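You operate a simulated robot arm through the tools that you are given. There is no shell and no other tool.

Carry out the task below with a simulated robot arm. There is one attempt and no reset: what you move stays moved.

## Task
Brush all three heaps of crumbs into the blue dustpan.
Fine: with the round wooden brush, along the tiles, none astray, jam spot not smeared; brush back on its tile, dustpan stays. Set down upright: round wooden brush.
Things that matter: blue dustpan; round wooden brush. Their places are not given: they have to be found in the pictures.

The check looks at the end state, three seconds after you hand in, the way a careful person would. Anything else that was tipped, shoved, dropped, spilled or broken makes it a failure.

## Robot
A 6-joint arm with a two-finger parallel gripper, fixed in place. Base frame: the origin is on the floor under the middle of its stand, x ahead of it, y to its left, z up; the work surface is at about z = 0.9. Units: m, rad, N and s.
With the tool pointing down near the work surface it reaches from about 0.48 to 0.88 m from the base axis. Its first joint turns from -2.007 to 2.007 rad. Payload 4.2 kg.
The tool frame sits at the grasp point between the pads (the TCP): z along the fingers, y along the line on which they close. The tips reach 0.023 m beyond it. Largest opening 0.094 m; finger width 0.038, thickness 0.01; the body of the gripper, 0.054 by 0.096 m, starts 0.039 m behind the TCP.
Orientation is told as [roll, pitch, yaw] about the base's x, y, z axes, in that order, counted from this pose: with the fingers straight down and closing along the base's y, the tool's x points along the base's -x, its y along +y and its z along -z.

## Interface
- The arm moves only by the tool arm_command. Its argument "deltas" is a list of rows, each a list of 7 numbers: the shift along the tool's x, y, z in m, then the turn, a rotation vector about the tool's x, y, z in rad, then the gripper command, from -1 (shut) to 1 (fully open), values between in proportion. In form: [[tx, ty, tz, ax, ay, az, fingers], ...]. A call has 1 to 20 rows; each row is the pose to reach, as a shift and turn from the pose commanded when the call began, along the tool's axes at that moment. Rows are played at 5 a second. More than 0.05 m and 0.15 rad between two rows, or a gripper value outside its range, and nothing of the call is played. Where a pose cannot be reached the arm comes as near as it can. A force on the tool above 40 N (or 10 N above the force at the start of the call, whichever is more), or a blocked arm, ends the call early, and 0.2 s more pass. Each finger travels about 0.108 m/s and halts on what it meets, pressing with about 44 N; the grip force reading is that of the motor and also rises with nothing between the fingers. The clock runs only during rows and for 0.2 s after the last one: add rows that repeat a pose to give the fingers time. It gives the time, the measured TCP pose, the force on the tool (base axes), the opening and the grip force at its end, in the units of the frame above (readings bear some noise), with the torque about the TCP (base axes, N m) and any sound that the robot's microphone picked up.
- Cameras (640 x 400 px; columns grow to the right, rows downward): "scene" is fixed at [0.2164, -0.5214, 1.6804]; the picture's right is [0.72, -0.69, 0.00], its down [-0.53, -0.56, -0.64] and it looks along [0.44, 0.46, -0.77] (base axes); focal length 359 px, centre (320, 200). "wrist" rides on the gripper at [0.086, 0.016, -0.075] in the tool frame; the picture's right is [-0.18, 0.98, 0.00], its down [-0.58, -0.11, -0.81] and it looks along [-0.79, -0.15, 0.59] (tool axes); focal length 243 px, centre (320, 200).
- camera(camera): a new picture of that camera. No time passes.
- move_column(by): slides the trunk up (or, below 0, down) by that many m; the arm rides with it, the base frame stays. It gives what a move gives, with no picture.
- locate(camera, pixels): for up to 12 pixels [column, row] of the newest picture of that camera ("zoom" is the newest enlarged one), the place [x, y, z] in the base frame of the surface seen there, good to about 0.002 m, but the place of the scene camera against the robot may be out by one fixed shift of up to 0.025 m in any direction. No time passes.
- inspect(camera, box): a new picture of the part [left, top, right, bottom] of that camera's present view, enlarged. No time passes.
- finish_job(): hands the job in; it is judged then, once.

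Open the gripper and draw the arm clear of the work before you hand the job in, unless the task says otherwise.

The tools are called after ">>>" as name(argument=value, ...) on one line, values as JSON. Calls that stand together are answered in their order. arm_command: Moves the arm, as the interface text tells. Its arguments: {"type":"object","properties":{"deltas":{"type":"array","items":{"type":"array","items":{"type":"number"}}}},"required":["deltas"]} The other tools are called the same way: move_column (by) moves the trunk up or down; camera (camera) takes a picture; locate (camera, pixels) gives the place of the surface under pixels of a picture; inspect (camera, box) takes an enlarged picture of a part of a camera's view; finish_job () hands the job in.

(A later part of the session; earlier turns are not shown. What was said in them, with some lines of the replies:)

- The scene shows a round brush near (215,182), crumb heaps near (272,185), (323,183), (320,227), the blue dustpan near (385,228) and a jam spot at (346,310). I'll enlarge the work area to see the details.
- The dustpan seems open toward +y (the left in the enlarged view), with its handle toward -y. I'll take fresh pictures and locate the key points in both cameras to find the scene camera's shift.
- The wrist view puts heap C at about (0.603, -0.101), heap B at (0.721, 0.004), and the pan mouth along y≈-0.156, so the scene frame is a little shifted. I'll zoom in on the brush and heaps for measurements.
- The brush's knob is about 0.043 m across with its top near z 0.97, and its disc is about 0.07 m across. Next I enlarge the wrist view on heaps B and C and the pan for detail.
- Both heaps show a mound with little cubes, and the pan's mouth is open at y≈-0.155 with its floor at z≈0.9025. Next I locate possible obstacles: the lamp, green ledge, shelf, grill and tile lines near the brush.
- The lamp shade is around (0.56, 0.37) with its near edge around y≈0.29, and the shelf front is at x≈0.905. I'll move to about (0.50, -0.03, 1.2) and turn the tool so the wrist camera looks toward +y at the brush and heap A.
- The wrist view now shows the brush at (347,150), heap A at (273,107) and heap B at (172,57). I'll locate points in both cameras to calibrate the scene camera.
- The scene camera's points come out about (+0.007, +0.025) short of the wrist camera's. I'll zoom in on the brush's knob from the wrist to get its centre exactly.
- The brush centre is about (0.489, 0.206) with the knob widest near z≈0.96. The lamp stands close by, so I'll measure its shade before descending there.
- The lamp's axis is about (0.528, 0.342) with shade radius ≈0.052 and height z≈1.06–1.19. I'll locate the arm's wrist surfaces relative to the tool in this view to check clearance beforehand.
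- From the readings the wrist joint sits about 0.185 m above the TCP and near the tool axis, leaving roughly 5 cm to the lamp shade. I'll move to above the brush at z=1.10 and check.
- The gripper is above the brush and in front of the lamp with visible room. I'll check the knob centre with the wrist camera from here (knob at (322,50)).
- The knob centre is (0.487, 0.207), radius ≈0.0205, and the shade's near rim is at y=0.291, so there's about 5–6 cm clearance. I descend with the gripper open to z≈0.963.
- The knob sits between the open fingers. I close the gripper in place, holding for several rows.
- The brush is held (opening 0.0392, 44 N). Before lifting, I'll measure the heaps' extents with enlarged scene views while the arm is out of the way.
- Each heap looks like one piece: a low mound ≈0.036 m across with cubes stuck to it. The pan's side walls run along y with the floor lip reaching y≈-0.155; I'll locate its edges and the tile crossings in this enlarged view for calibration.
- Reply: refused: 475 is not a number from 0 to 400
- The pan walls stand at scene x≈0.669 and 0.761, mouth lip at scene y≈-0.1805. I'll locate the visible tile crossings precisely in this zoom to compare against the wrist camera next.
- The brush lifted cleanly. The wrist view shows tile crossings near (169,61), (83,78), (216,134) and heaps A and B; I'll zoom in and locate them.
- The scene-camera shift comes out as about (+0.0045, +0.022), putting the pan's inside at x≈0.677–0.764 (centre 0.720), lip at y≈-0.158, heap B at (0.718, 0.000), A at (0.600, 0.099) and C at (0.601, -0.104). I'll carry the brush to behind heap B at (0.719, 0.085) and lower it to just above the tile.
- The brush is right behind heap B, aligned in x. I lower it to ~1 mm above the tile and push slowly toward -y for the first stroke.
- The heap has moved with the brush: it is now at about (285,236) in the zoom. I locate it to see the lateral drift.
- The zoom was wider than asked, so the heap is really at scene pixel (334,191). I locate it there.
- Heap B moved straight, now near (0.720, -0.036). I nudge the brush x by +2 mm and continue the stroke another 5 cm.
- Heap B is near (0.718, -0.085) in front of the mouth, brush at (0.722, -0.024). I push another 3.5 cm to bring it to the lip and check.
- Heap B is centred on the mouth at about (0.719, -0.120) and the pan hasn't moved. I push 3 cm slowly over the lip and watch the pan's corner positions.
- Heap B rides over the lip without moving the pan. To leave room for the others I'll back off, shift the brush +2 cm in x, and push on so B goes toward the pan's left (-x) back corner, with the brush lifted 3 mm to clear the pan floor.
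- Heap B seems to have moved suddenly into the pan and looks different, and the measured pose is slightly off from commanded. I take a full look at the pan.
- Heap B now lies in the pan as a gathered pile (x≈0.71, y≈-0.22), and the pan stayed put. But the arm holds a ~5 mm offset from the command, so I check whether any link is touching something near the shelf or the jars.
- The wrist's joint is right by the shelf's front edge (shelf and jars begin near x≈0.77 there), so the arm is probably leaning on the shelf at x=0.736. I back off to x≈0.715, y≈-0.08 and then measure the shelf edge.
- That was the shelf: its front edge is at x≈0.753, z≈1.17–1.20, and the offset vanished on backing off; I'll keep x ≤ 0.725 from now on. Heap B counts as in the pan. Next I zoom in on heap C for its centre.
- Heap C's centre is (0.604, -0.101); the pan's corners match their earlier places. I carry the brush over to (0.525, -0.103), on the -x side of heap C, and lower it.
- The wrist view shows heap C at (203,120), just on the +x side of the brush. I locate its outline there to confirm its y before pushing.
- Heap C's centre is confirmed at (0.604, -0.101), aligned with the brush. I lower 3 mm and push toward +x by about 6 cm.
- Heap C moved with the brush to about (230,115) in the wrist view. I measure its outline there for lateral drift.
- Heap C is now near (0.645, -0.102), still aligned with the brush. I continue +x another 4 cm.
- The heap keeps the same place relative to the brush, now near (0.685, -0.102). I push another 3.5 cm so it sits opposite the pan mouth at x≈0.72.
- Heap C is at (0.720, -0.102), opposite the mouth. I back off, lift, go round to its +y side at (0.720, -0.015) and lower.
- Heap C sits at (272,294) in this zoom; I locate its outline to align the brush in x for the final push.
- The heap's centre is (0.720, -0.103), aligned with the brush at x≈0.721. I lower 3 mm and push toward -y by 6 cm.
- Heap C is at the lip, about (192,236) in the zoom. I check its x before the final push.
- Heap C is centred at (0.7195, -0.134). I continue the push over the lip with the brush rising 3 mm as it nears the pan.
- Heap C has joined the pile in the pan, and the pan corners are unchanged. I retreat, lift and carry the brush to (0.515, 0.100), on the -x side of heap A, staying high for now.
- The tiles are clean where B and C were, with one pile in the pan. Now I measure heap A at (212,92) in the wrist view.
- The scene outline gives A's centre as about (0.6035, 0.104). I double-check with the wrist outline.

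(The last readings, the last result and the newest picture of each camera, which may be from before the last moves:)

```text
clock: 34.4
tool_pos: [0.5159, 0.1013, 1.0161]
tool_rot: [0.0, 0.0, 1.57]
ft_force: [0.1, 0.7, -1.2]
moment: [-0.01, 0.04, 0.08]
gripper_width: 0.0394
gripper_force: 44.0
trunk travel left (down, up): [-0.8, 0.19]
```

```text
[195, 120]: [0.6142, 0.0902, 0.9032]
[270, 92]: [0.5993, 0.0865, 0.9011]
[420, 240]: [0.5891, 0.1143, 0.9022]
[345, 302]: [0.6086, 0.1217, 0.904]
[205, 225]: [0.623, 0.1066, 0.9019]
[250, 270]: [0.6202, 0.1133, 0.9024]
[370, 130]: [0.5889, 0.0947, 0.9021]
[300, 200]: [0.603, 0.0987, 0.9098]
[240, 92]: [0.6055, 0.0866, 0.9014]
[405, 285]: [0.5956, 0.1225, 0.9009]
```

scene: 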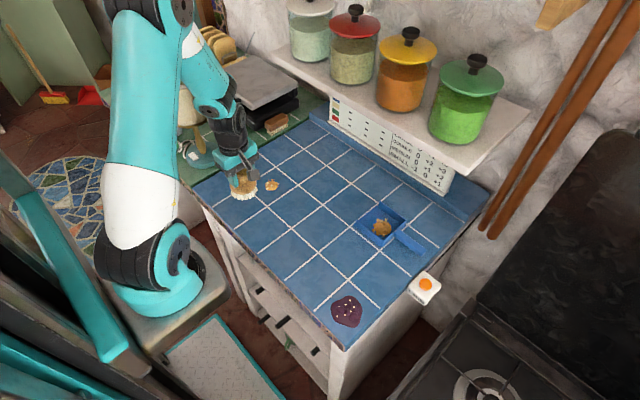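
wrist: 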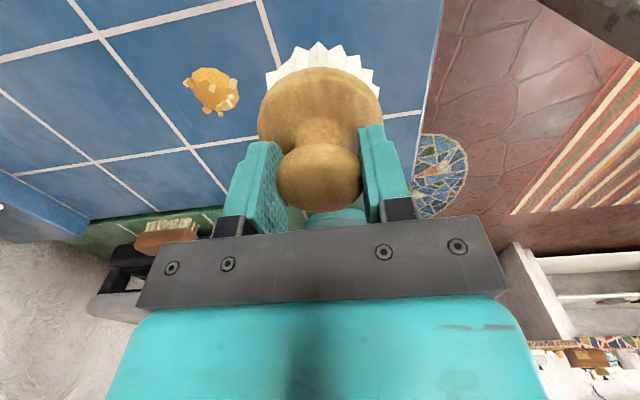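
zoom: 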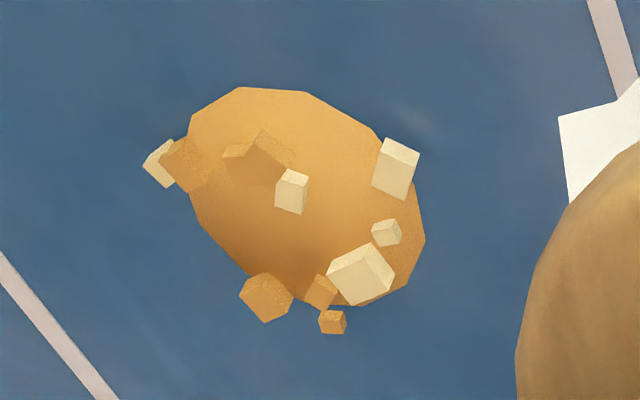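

A's centre is (0.605, 0.1045). I shift the brush +3.5 mm in y, lower to ~1 mm above the tile and push +x by 6.5 cm.

>>> arm_command(deltas=[[-0.0035, 0, 0.025, 0, 0, 0, -1], [-0.0035, 0, 0.045, 0, 0, 0, -1], [-0.0035, 0, 0.053, 0, 0, 0, -1], [-0.0035, -0.012, 0.053, 0, 0, 0, -1], [-0.0035, -0.024, 0.053, 0, 0, 0, -1], [-0.0035, -0.034, 0.053, 0, 0, 0, -1], [-0.0035, -0.044, 0.053, 0, 0, 0, -1], [-0.0035, -0.054, 0.053, 0, 0, 0, -1], [-0.0035, -0.064, 0.053, 0, 0, 0, -1], [-0.0035, -0.064, 0.053, 0, 0, 0, -1]])

>>> camera(camera="wrist")

>>> inspect(camera="wrist", box=[180, 70, 276, 150])

>>> locate(camera="zoom", pixels=[[200, 170], [250, 130], [270, 135], [320, 135], [200, 220], [240, 290], [380, 170], [290, 200]])

```text
clock: 36.6
tool_pos: [0.5786, 0.1048, 0.9635]
tool_rot: [0.001, 0.001, 1.57]
ft_force: [0.5, 0.0, -1.2]
moment: [0.0, 0.0, 0.04]
gripper_width: 0.039
gripper_force: 43.7
trunk travel left (down, up): [-0.8, 0.19]
```

```text
taken
```

wrist: 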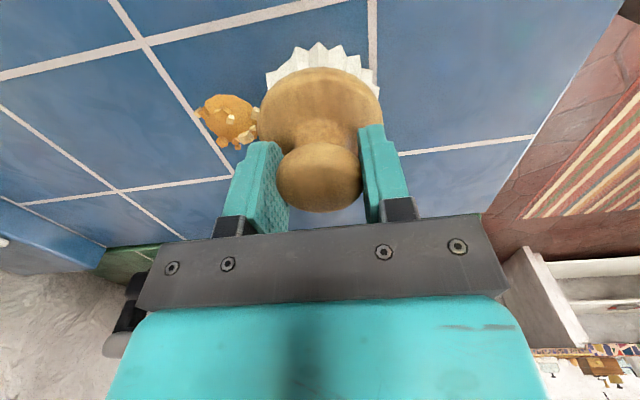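

```text
5.00 times, centred on (228, 110) of wrist
```

zoom: 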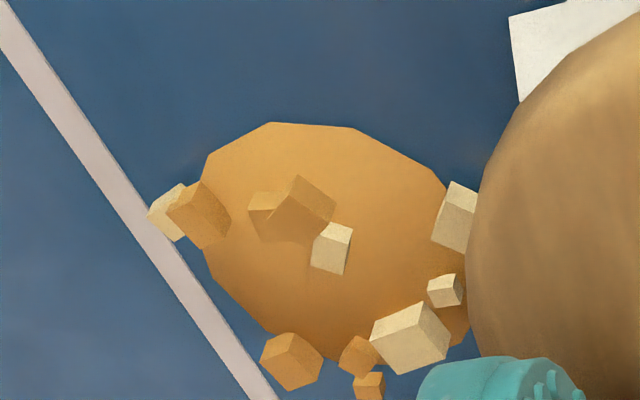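

```text
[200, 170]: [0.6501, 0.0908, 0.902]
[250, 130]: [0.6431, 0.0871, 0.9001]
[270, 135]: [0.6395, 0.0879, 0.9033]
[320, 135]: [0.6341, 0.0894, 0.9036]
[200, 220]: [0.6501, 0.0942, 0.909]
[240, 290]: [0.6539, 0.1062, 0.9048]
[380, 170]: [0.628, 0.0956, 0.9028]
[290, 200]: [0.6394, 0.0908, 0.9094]
```

Heap A follows the brush aligned, near (0.639, 0.105). I continue +x by 4 cm.

>>> arm_command(deltas=[[0, -0.01, 0, 0, 0, 0, -1], [0, -0.02, 0, 0, 0, 0, -1], [0, -0.03, 0, 0, 0, 0, -1], [0, -0.04, 0, 0, 0, 0, -1], [0, -0.04, 0, 0, 0, 0, -1]])

>>> inspect(camera="wrist", box=[180, 70, 276, 150])

>>> inspect(camera="scene", box=[240, 120, 368, 200])

```text
clock: 37.8
tool_pos: [0.6198, 0.1046, 0.9646]
tool_rot: [0.0, 0.001, 1.57]
ft_force: [-0.3, 0.3, -0.4]
moment: [0.0, -0.02, 0.01]
gripper_width: 0.0391
gripper_force: 43.9
trunk travel left (down, up): [-0.8, 0.19]
```

```text
5.00 times, centred on (228, 110) of wrist
```

zoom: 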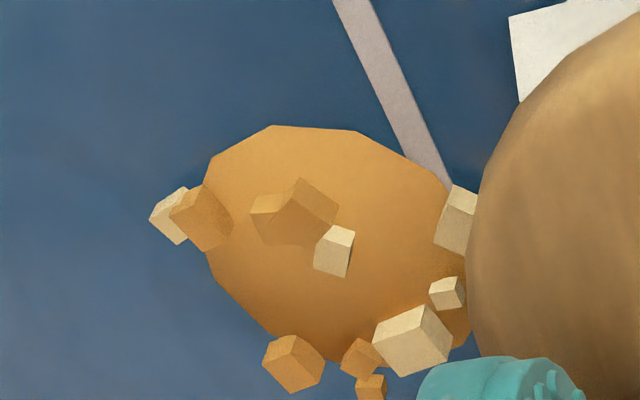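

```text
5.00 times, centred on (304, 160) of scene
```

zoom: 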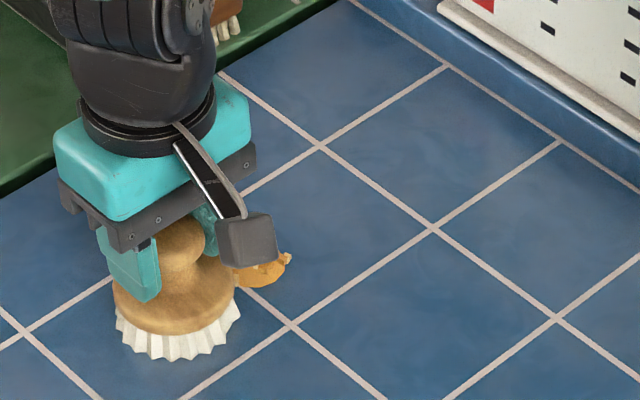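

Alignment holds (heap near (0.680, 0.105)). I push another 4 cm +x to bring heap A to x≈0.72.

>>> arm_command(deltas=[[0, -0.01, 0, 0, 0, 0, -1], [0, -0.02, 0, 0, 0, 0, -1], [0, -0.03, 0, 0, 0, 0, -1], [0, -0.04, 0, 0, 0, 0, -1], [0, -0.04, 0, 0, 0, 0, -1]])

>>> inspect(camera="wrist", box=[180, 70, 276, 150])

>>> locate(camera="zoom", pixels=[[200, 170], [250, 130], [270, 135], [320, 135], [210, 260], [240, 290], [380, 170], [290, 200]])

>>> inspect(camera="scene", box=[260, 120, 388, 200])

```text
clock: 39.0
tool_pos: [0.6595, 0.1044, 0.9634]
tool_rot: [0.0, 0.0, 1.569]
ft_force: [-0.1, -0.9, -0.9]
moment: [-0.01, 0.02, 0.0]
gripper_width: 0.0392
gripper_force: 43.8
trunk travel left (down, up): [-0.8, 0.19]
```

```text
5.00 times, centred on (228, 110) of wrist
```

zoom: 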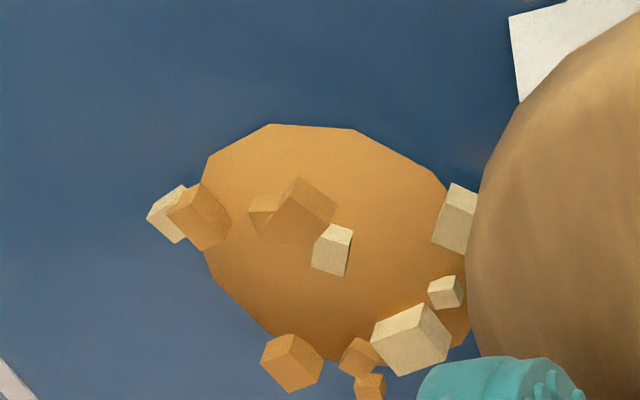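

```text
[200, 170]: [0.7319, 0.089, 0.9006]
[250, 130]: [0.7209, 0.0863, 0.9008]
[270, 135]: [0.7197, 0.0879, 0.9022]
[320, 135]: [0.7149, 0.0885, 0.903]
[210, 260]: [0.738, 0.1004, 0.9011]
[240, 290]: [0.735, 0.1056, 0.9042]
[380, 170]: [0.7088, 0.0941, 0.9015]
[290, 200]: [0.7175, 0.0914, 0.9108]
```

```text
5.00 times, centred on (324, 160) of scene
```

zoom: 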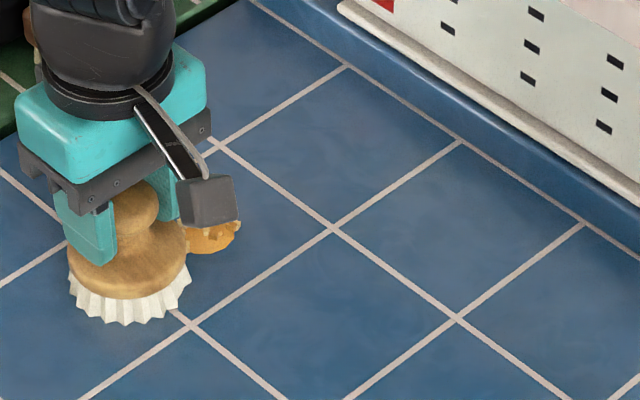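

Heap A is at (0.720, 0.104). I back off slightly, lift 1 cm and go round to its +y side at about (0.720, 0.177), keeping clear of the heap, then check the pose against the command.

>>> arm_command(deltas=[[0, 0.012, -0.003, 0, 0, 0, -1], [0, 0.018, -0.012, 0, 0, 0, -1], [-0.035, 0.018, -0.012, 0, 0, 0, -1], [-0.073, 0.018, -0.012, 0, 0, 0, -1], [-0.073, -0.015, -0.012, 0, 0, 0, -1], [-0.073, -0.045, -0.012, 0, 0, 0, -1], [-0.073, -0.0615, -0.012, 0, 0, 0, -1], [-0.073, -0.0615, -0.012, 0, 0, 0, -1]])

>>> camera(camera="scene")

>>> inspect(camera="scene", box=[260, 100, 388, 200])

>>> inspect(camera="scene", box=[274, 150, 338, 190])

```text
clock: 40.8
tool_pos: [0.7227, 0.1772, 0.9763]
tool_rot: [0.0, -0.001, 1.572]
ft_force: [0.1, -0.1, -0.3]
moment: [-0.01, 0.04, 0.01]
gripper_width: 0.0394
gripper_force: 43.8
trunk travel left (down, up): [-0.8, 0.19]
```

```text
taken
```

scene: 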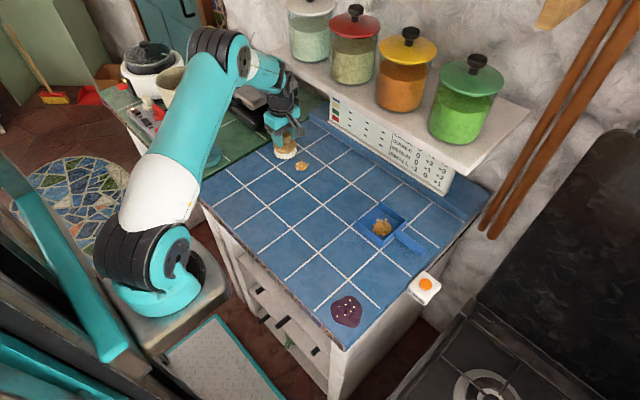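

```text
4.00 times, centred on (324, 150) of scene
```

zoom: 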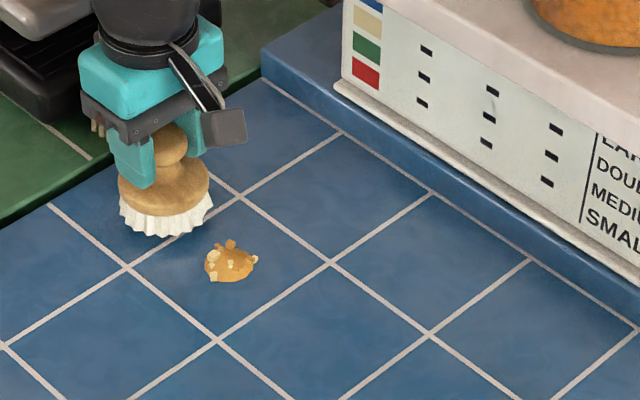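

```text
10.00 times, centred on (306, 170) of scene
```

zoom: 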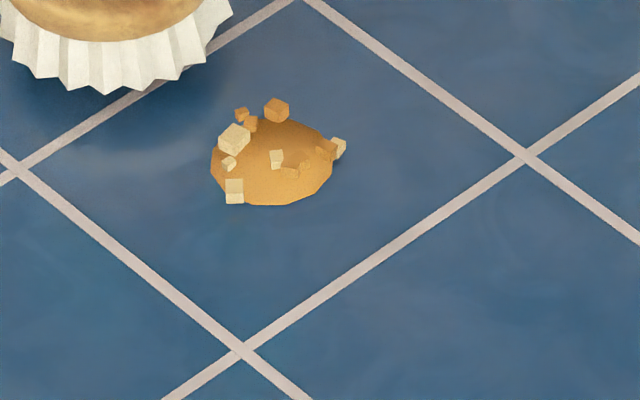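

The arm is where commanded. I locate heap A's outline to align in x for the long -y sweep.

>>> locate(camera="zoom", pixels=[[215, 172], [328, 165], [290, 124], [272, 202], [272, 160]])

```text
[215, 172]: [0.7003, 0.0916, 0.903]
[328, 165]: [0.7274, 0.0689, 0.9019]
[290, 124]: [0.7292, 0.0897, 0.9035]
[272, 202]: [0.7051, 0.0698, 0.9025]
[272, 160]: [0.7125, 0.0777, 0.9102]
```

Heap A is at (0.720, 0.102), aligned with the brush at x≈0.721. I lower to the tile and sweep -y by 6 cm.

>>> arm_command(deltas=[[0, 0, 0.012, 0, 0, 0, -1], [0.01, 0, 0.012, 0, 0, 0, -1], [0.02, 0, 0.012, 0, 0, 0, -1], [0.03, 0, 0.012, 0, 0, 0, -1], [0.04, 0, 0.012, 0, 0, 0, -1], [0.05, 0, 0.012, 0, 0, 0, -1], [0.06, 0, 0.012, 0, 0, 0, -1], [0.065, 0, 0.012, 0, 0, 0, -1], [0.065, 0, 0.012, 0, 0, 0, -1]])

>>> inspect(camera="scene", box=[280, 155, 344, 195])

```text
clock: 42.8
tool_pos: [0.7211, 0.1124, 0.9639]
tool_rot: [0.0, 0.0, 1.571]
ft_force: [0.8, 0.4, -0.3]
moment: [0.02, 0.01, -0.03]
gripper_width: 0.0393
gripper_force: 44.0
trunk travel left (down, up): [-0.8, 0.19]
```

```text
10.00 times, centred on (312, 175) of scene
```

zoom: 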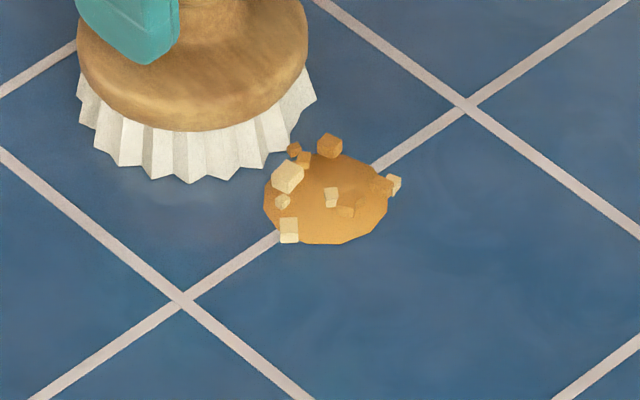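

The heap has moved with the brush and lies at (325,200) in this zoom. I locate it to check drift.

>>> locate(camera="zoom", pixels=[[268, 210], [382, 202], [345, 160], [325, 240], [325, 200]])

```text
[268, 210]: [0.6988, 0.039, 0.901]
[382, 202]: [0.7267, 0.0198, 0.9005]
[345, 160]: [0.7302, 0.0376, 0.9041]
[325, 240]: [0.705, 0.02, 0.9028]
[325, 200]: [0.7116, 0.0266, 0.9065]
```

Heap A is at (0.7197, 0.051), still aligned. I continue -y another 6 cm.

>>> arm_command(deltas=[[0.01, 0.0005, 0, 0, 0, 0, -1], [0.02, 0.0005, 0, 0, 0, 0, -1], [0.03, 0.0005, 0, 0, 0, 0, -1], [0.04, 0.0005, 0, 0, 0, 0, -1], [0.05, 0.0005, 0, 0, 0, 0, -1], [0.06, 0.0005, 0, 0, 0, 0, -1], [0.06, 0.0005, 0, 0, 0, 0, -1]])

>>> inspect(camera="scene", box=[300, 165, 364, 205])

>>> locate(camera="zoom", pixels=[[240, 190], [280, 200], [310, 230], [260, 230], [350, 200]])

```text
clock: 44.4
tool_pos: [0.7203, 0.0534, 0.9638]
tool_rot: [0.001, 0.001, 1.571]
ft_force: [0.3, 0.0, -0.4]
moment: [-0.03, -0.02, 0.02]
gripper_width: 0.039
gripper_force: 44.2
trunk travel left (down, up): [-0.8, 0.19]
```

```text
10.00 times, centred on (332, 185) of scene
```

zoom: 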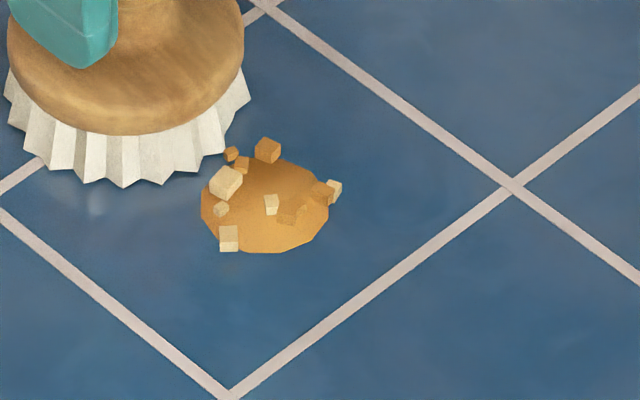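

```text
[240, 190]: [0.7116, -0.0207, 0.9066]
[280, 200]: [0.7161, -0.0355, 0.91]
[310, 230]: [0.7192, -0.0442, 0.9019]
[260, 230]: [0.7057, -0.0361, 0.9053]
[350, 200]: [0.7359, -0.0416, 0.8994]
```

Heap A is at about (0.719, -0.008), still aligned with the brush (x 0.720). I continue -y another 6 cm.

>>> arm_command(deltas=[[0.01, 0.0005, 0, 0, 0, 0, -1], [0.02, 0.0005, 0, 0, 0, 0, -1], [0.03, 0.0005, 0, 0, 0, 0, -1], [0.04, 0.0005, 0, 0, 0, 0, -1], [0.05, 0.0005, 0, 0, 0, 0, -1], [0.06, 0.0005, 0, 0, 0, 0, -1], [0.06, 0.0005, 0, 0, 0, 0, -1]])

>>> inspect(camera="scene", box=[320, 172, 400, 222])

>>> locate(camera="zoom", pixels=[[160, 190], [200, 190], [220, 200], [200, 210], [240, 190]])

```text
clock: 46.0
tool_pos: [0.7205, -0.0093, 0.9638]
tool_rot: [0.001, 0.0, 1.571]
ft_force: [1.0, 0.4, -0.7]
moment: [0.0, 0.01, -0.01]
gripper_width: 0.0392
gripper_force: 44.2
trunk travel left (down, up): [-0.8, 0.19]
```

```text
8.00 times, centred on (360, 197) of scene
```

zoom: 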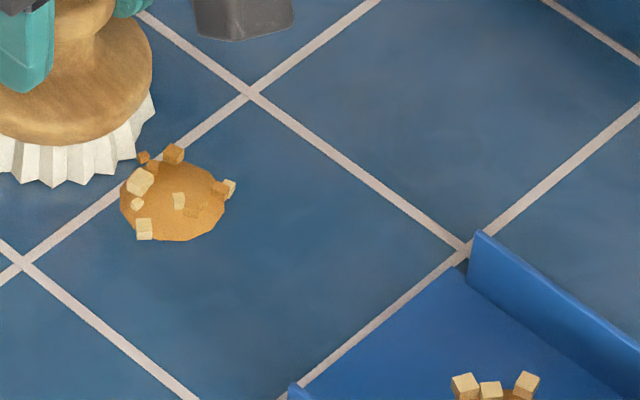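

```text
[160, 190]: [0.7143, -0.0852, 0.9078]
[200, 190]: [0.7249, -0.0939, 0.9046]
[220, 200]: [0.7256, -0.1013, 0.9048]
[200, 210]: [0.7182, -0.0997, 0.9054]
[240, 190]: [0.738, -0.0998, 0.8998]
```

Heap A is near (0.720, -0.068), heading straight for the mouth. I continue -y another 6 cm.

>>> arm_command(deltas=[[0.01, 0, 0, 0, 0, 0, -1], [0.02, 0, 0, 0, 0, 0, -1], [0.03, 0, 0, 0, 0, 0, -1], [0.04, 0, 0, 0, 0, 0, -1], [0.05, 0, 0, 0, 0, 0, -1], [0.06, 0, 0, 0, 0, 0, -1], [0.06, 0, 0, 0, 0, 0, -1]])

>>> inspect(camera="scene", box=[330, 175, 426, 235])

>>> locate(camera="zoom", pixels=[[152, 240], [232, 235], [195, 205], [190, 265], [178, 302], [330, 178]])

```text
clock: 47.6
tool_pos: [0.7191, -0.068, 0.9636]
tool_rot: [0.002, 0.0, 1.571]
ft_force: [-0.5, -0.3, 0.4]
moment: [0.01, 0.02, 0.03]
gripper_width: 0.0393
gripper_force: 43.9
trunk travel left (down, up): [-0.8, 0.19]
```

```text
6.67 times, centred on (378, 205) of scene
```

zoom: 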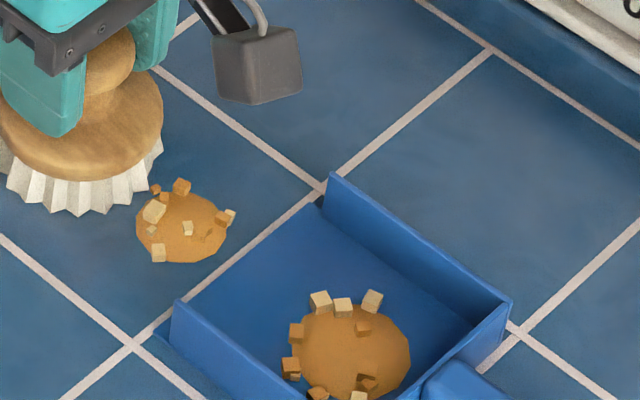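

```text
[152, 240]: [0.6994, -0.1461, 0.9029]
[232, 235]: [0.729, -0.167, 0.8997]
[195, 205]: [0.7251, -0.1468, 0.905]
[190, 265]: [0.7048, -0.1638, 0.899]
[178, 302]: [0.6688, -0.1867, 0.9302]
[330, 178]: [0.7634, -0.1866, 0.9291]
```

Heap A is lined up at the lip, centred between the walls. I do the final push over the lip, raising the brush 3 mm as before.

>>> arm_command(deltas=[[0.01, 0, 0, 0, 0, 0, -1], [0.018, 0, 0, 0, 0, 0, -1], [0.026, 0, -0.001, 0, 0, 0, -1], [0.034, 0, -0.003, 0, 0, 0, -1], [0.042, 0, -0.003, 0, 0, 0, -1], [0.047, 0, -0.003, 0, 0, 0, -1], [0.047, 0, -0.003, 0, 0, 0, -1]])

>>> inspect(camera="scene", box=[330, 175, 426, 235])

>>> locate(camera="zoom", pixels=[[178, 302], [330, 178], [505, 305], [345, 340]])

```text
clock: 49.2
tool_pos: [0.7192, -0.1153, 0.966]
tool_rot: [0.0, -0.001, 1.571]
ft_force: [0.1, 0.3, -0.8]
moment: [-0.03, -0.01, 0.0]
gripper_width: 0.0391
gripper_force: 43.7
trunk travel left (down, up): [-0.8, 0.19]
```

```text
6.67 times, centred on (378, 205) of scene
```

zoom: 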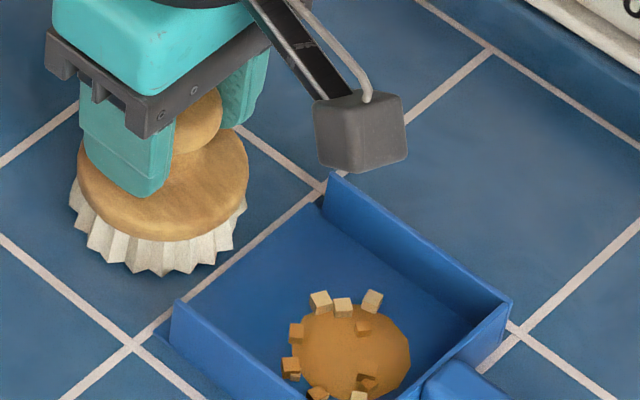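

```text
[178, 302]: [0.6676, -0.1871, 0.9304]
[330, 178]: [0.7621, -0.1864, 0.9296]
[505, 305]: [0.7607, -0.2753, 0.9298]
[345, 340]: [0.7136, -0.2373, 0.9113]
```

All three heaps are in the pan and the pan corners are unchanged. I retreat from the pan, lift, and carry the brush back above its tile at (0.487, 0.207).

>>> arm_command(deltas=[[-0.02, 0, 0, 0, 0, 0, -1], [-0.035, 0.01, -0.02, 0, 0, 0, -1], [-0.055, 0.035, -0.05, 0, 0, 0, -1], [-0.08, 0.065, -0.075, 0, 0, 0, -1], [-0.11, 0.095, -0.085, 0, 0, 0, -1], [-0.145, 0.125, -0.085, 0, 0, 0, -1], [-0.18, 0.155, -0.085, 0, 0, 0, -1], [-0.215, 0.185, -0.085, 0, 0, 0, -1], [-0.25, 0.21, -0.085, 0, 0, 0, -1], [-0.285, 0.23, -0.085, 0, 0, 0, -1], [-0.32, 0.2325, -0.085, 0, 0, 0, -1], [-0.322, 0.2325, -0.085, 0, 0, 0, -1]])

>>> camera(camera="scene")

>>> inspect(camera="scene", box=[300, 160, 428, 260])

>>> camera(camera="wrist")

```text
clock: 51.8
tool_pos: [0.4858, 0.2079, 1.0519]
tool_rot: [0.0, 0.0, 1.568]
ft_force: [0.0, -0.4, 0.0]
moment: [0.0, -0.02, -0.02]
gripper_width: 0.0391
gripper_force: 44.0
trunk travel left (down, up): [-0.8, 0.19]
```

```text
taken
```

scene: 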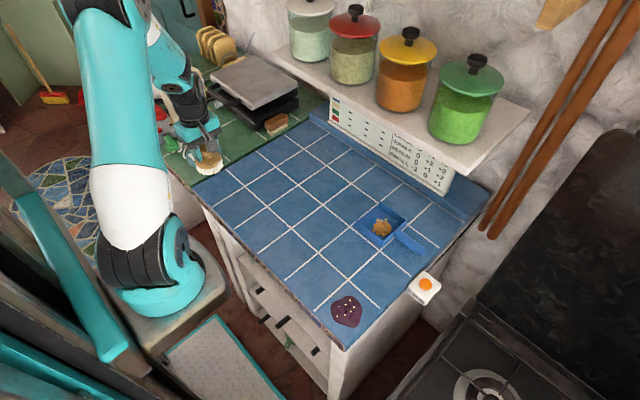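

```text
4.00 times, centred on (364, 210) of scene
```

zoom: 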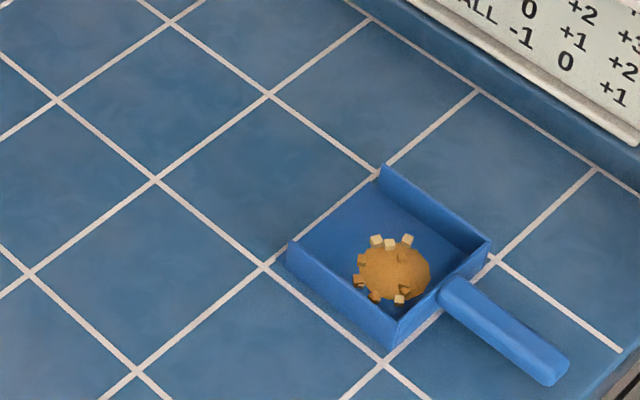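

```text
taken
```

wrist: 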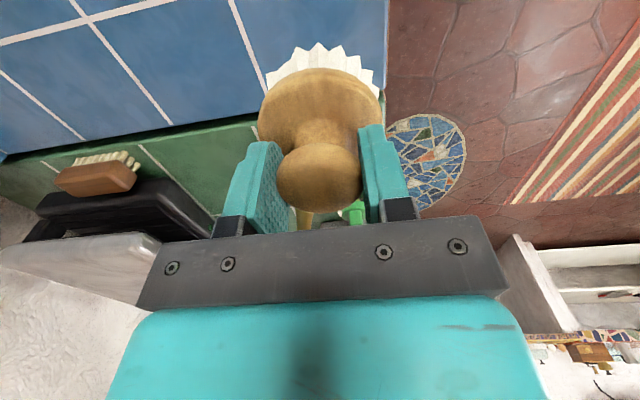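

The tiles are clean and the pile is in the pan. I lower the brush onto its tile (89 mm down, slowing at the end).

>>> arm_command(deltas=[[0, 0, 0.03, 0, 0, 0, -1], [0, 0, 0.055, 0, 0, 0, -1], [0, 0, 0.072, 0, 0, 0, -1], [0, 0, 0.081, 0, 0, 0, -1], [0, 0, 0.086, 0, 0, 0, -1], [0, 0, 0.0885, 0, 0, 0, -1], [0, 0, 0.0885, 0, 0, 0, -1]])

>>> inspect(camera="scene", box=[180, 130, 260, 210])

>>> inspect(camera="wrist", box=[220, 20, 412, 220])

```text
clock: 53.4
tool_pos: [0.4877, 0.2082, 0.9635]
tool_rot: [0.0, 0.001, 1.57]
ft_force: [0.3, 0.2, -1.0]
moment: [0.0, -0.03, 0.01]
gripper_width: 0.0393
gripper_force: 43.6
trunk travel left (down, up): [-0.8, 0.19]
```

```text
5.00 times, centred on (220, 170) of scene
```

zoom: 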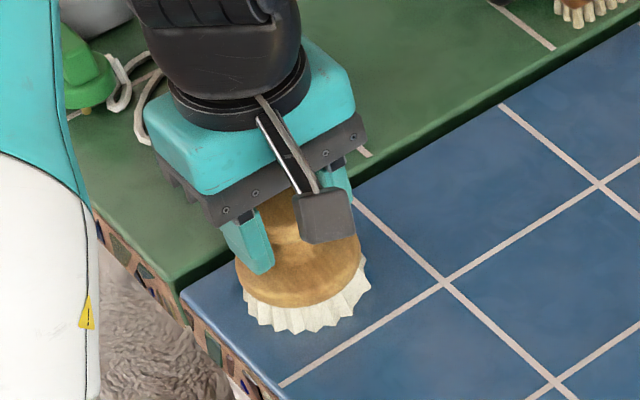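

```text
2.00 times, centred on (316, 120) of wrist
```

zoom: 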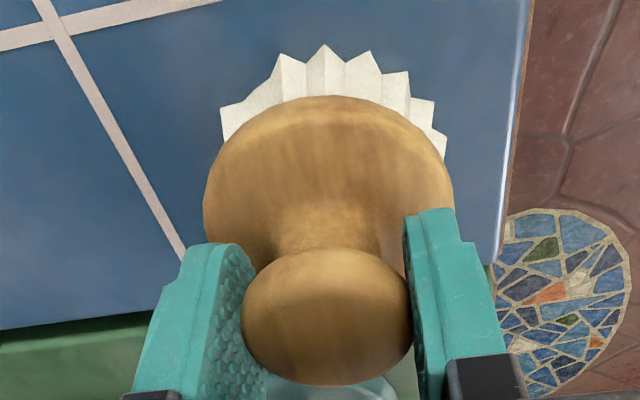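

The brush rests on its tile in nearly the same pose as it was picked up. I ease down the last half millimetre and open the fingers gradually.

>>> arm_command(deltas=[[0, 0, 0.0005, 0, 0, 0, -1], [0, 0, 0.0005, 0, 0, 0, -0.1], [0, 0, 0.0005, 0, 0, 0, 0], [0, 0, 0.0005, 0, 0, 0, 0.3], [0, 0, 0.0005, 0, 0, 0, 0.7], [0, 0, 0.0005, 0, 0, 0, 1], [0, 0, 0.0005, 0, 0, 0, 1], [0, 0, 0.0005, 0, 0, 0, 1]])

>>> camera(camera="wrist")

>>> inspect(camera="scene", box=[180, 130, 260, 210])

```text
clock: 55.2
tool_pos: [0.4878, 0.2078, 0.9634]
tool_rot: [0.0, 0.0, 1.571]
ft_force: [0.1, 0.2, -0.9]
moment: [0.02, 0.01, 0.01]
gripper_width: 0.0943
gripper_force: 0.1
trunk travel left (down, up): [-0.8, 0.19]
```

```text
taken
```

wrist: 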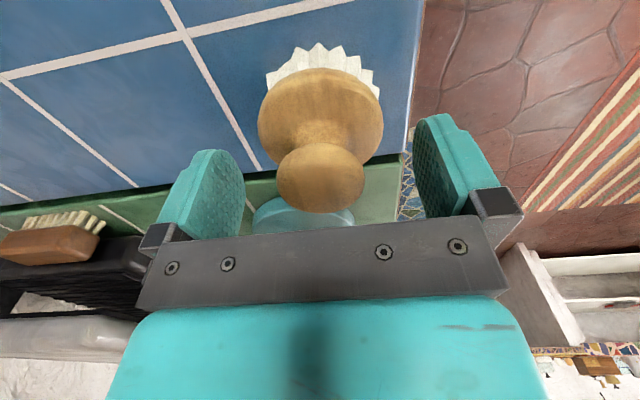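

```text
5.00 times, centred on (220, 170) of scene
```

zoom: 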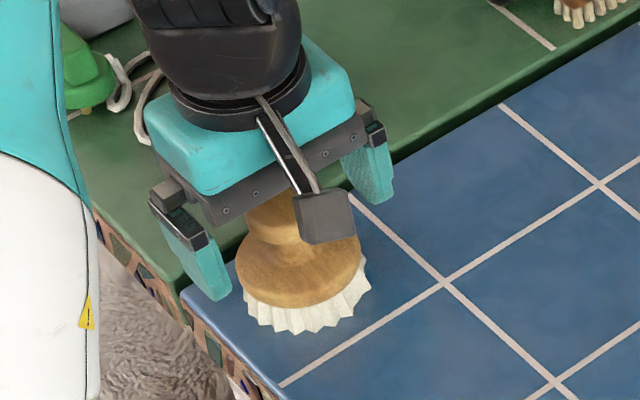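

The brush stands free and upright with the fingers fully open. I rise straight up, then draw back toward (0.50, -0.03, 1.2), clear of the work.

>>> arm_command(deltas=[[0, 0, -0.02, 0, 0, 0, 1], [0, 0, -0.05, 0, 0, 0, 1], [0, 0, -0.09, 0, 0, 0, 1], [0, 0, -0.135, 0, 0, 0, 1], [0.03, 0, -0.165, 0, 0, 0, 1], [0.07, 0, -0.19, 0, 0, 0, 1], [0.11, -0.004, -0.21, 0, 0, 0, 1], [0.155, -0.008, -0.225, 0, 0, 0, 1], [0.2, -0.012, -0.232, 0, 0, 0, 1], [0.236, -0.013, -0.232, 0, 0, 0, 1], [0.236, -0.013, -0.232, 0, 0, 0, 1]])

>>> camera(camera="scene")

>>> camera(camera="wrist")

>>> inspect(camera="scene", box=[190, 155, 254, 195])

>>> inspect(camera="scene", box=[300, 180, 460, 340])

```text
clock: 57.6
tool_pos: [0.4996, -0.0287, 1.1965]
tool_rot: [-0.001, 0.001, 1.573]
ft_force: [0.2, 0.1, -0.7]
moment: [0.01, 0.0, 0.01]
gripper_width: 0.0938
gripper_force: 0.0
trunk travel left (down, up): [-0.8, 0.19]
```

```text
taken
```

scene: 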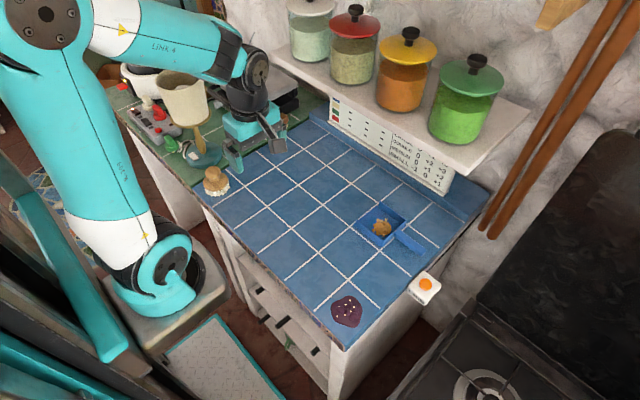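

```text
taken
```

wrist: 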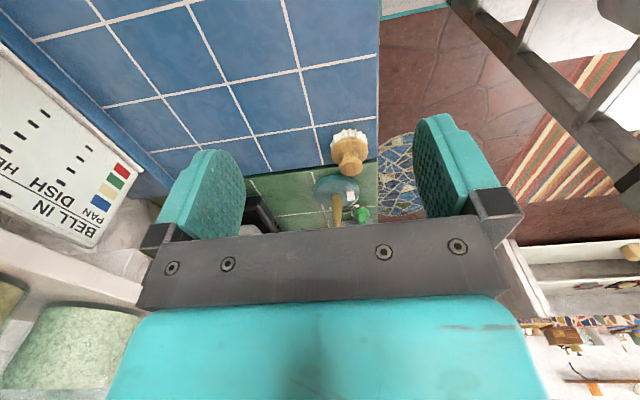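

```text
10.00 times, centred on (222, 175) of scene
```

zoom: 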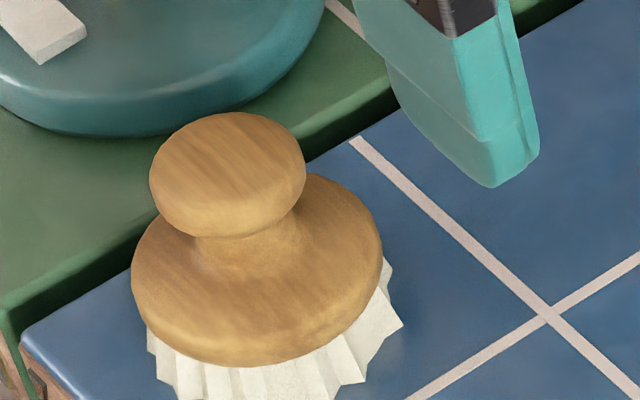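

```text
2.50 times, centred on (380, 260) of scene
```

zoom: 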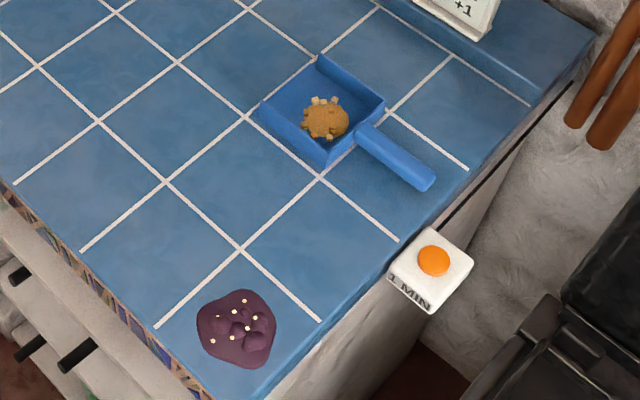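

The brush is back upright on its tile, jam spot, pan, jars and lamp look untouched. I take one last enlarged look at the pan and tiles before handing in.

>>> inspect(camera="scene", box=[352, 198, 416, 248])

>>> inspect(camera="scene", box=[230, 120, 390, 220])

>>> inspect(camera="scene", box=[270, 0, 530, 170])

```text
8.00 times, centred on (384, 223) of scene
```

zoom: 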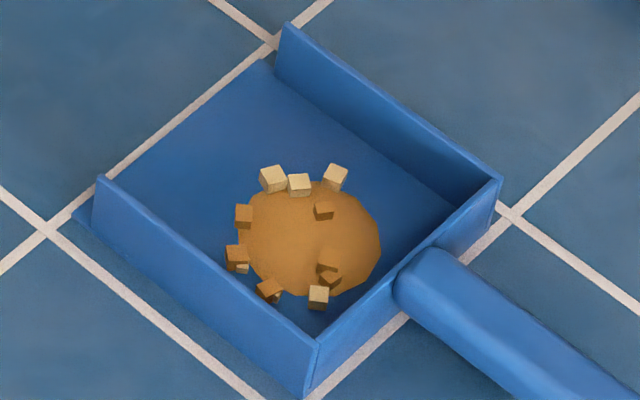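

```text
4.00 times, centred on (310, 170) of scene
```

zoom: 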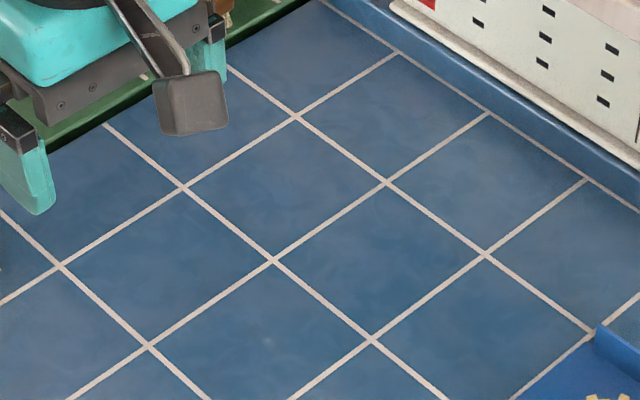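

```text
2.35 times, centred on (400, 85) of scene
```

zoom: 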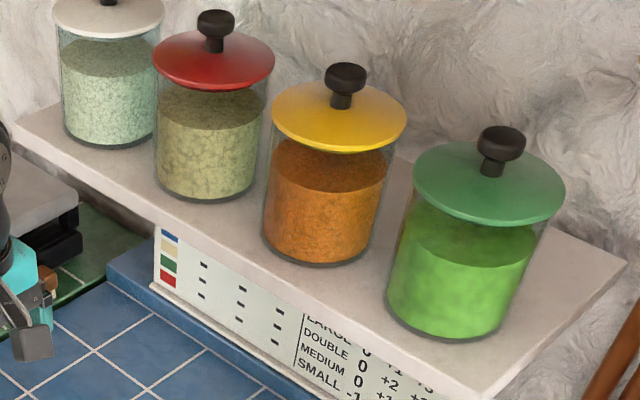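

All crumbs are in the pan, the tiles are clean, the pan, jam and jars are where they were, the brush stands upright on its tile, and the gripper is open and clear. I hand the job in.

>>> finish_job()

```text
The job is handed in.
```

I swept all three heaps of crumbs into the blue dustpan with the round wooden brush and handed the job in. The result of the check was not shown to me.

- **Crumbs:** each heap was pushed along the tiles into the pan. The last pictures show one pile inside the pan and no crumbs on the tiles.
- **Brush:** it stands upright on its own tile, within about a millimetre of where it started.
- **Dustpan and jam spot:** the pan's corners came out at the same positions after every push, and the jam spot looks untouched.
- **Shelf contact:** while pushing the first heap, the arm stopped about 5 mm short of its target, most likely because its wrist was leaning on the front edge of the shelf. I backed off and kept clear after that. The shelf, the jars and the lamp look unmoved in the final pictures.

At hand-in the gripper was open and the arm drawn back, clear of the work.
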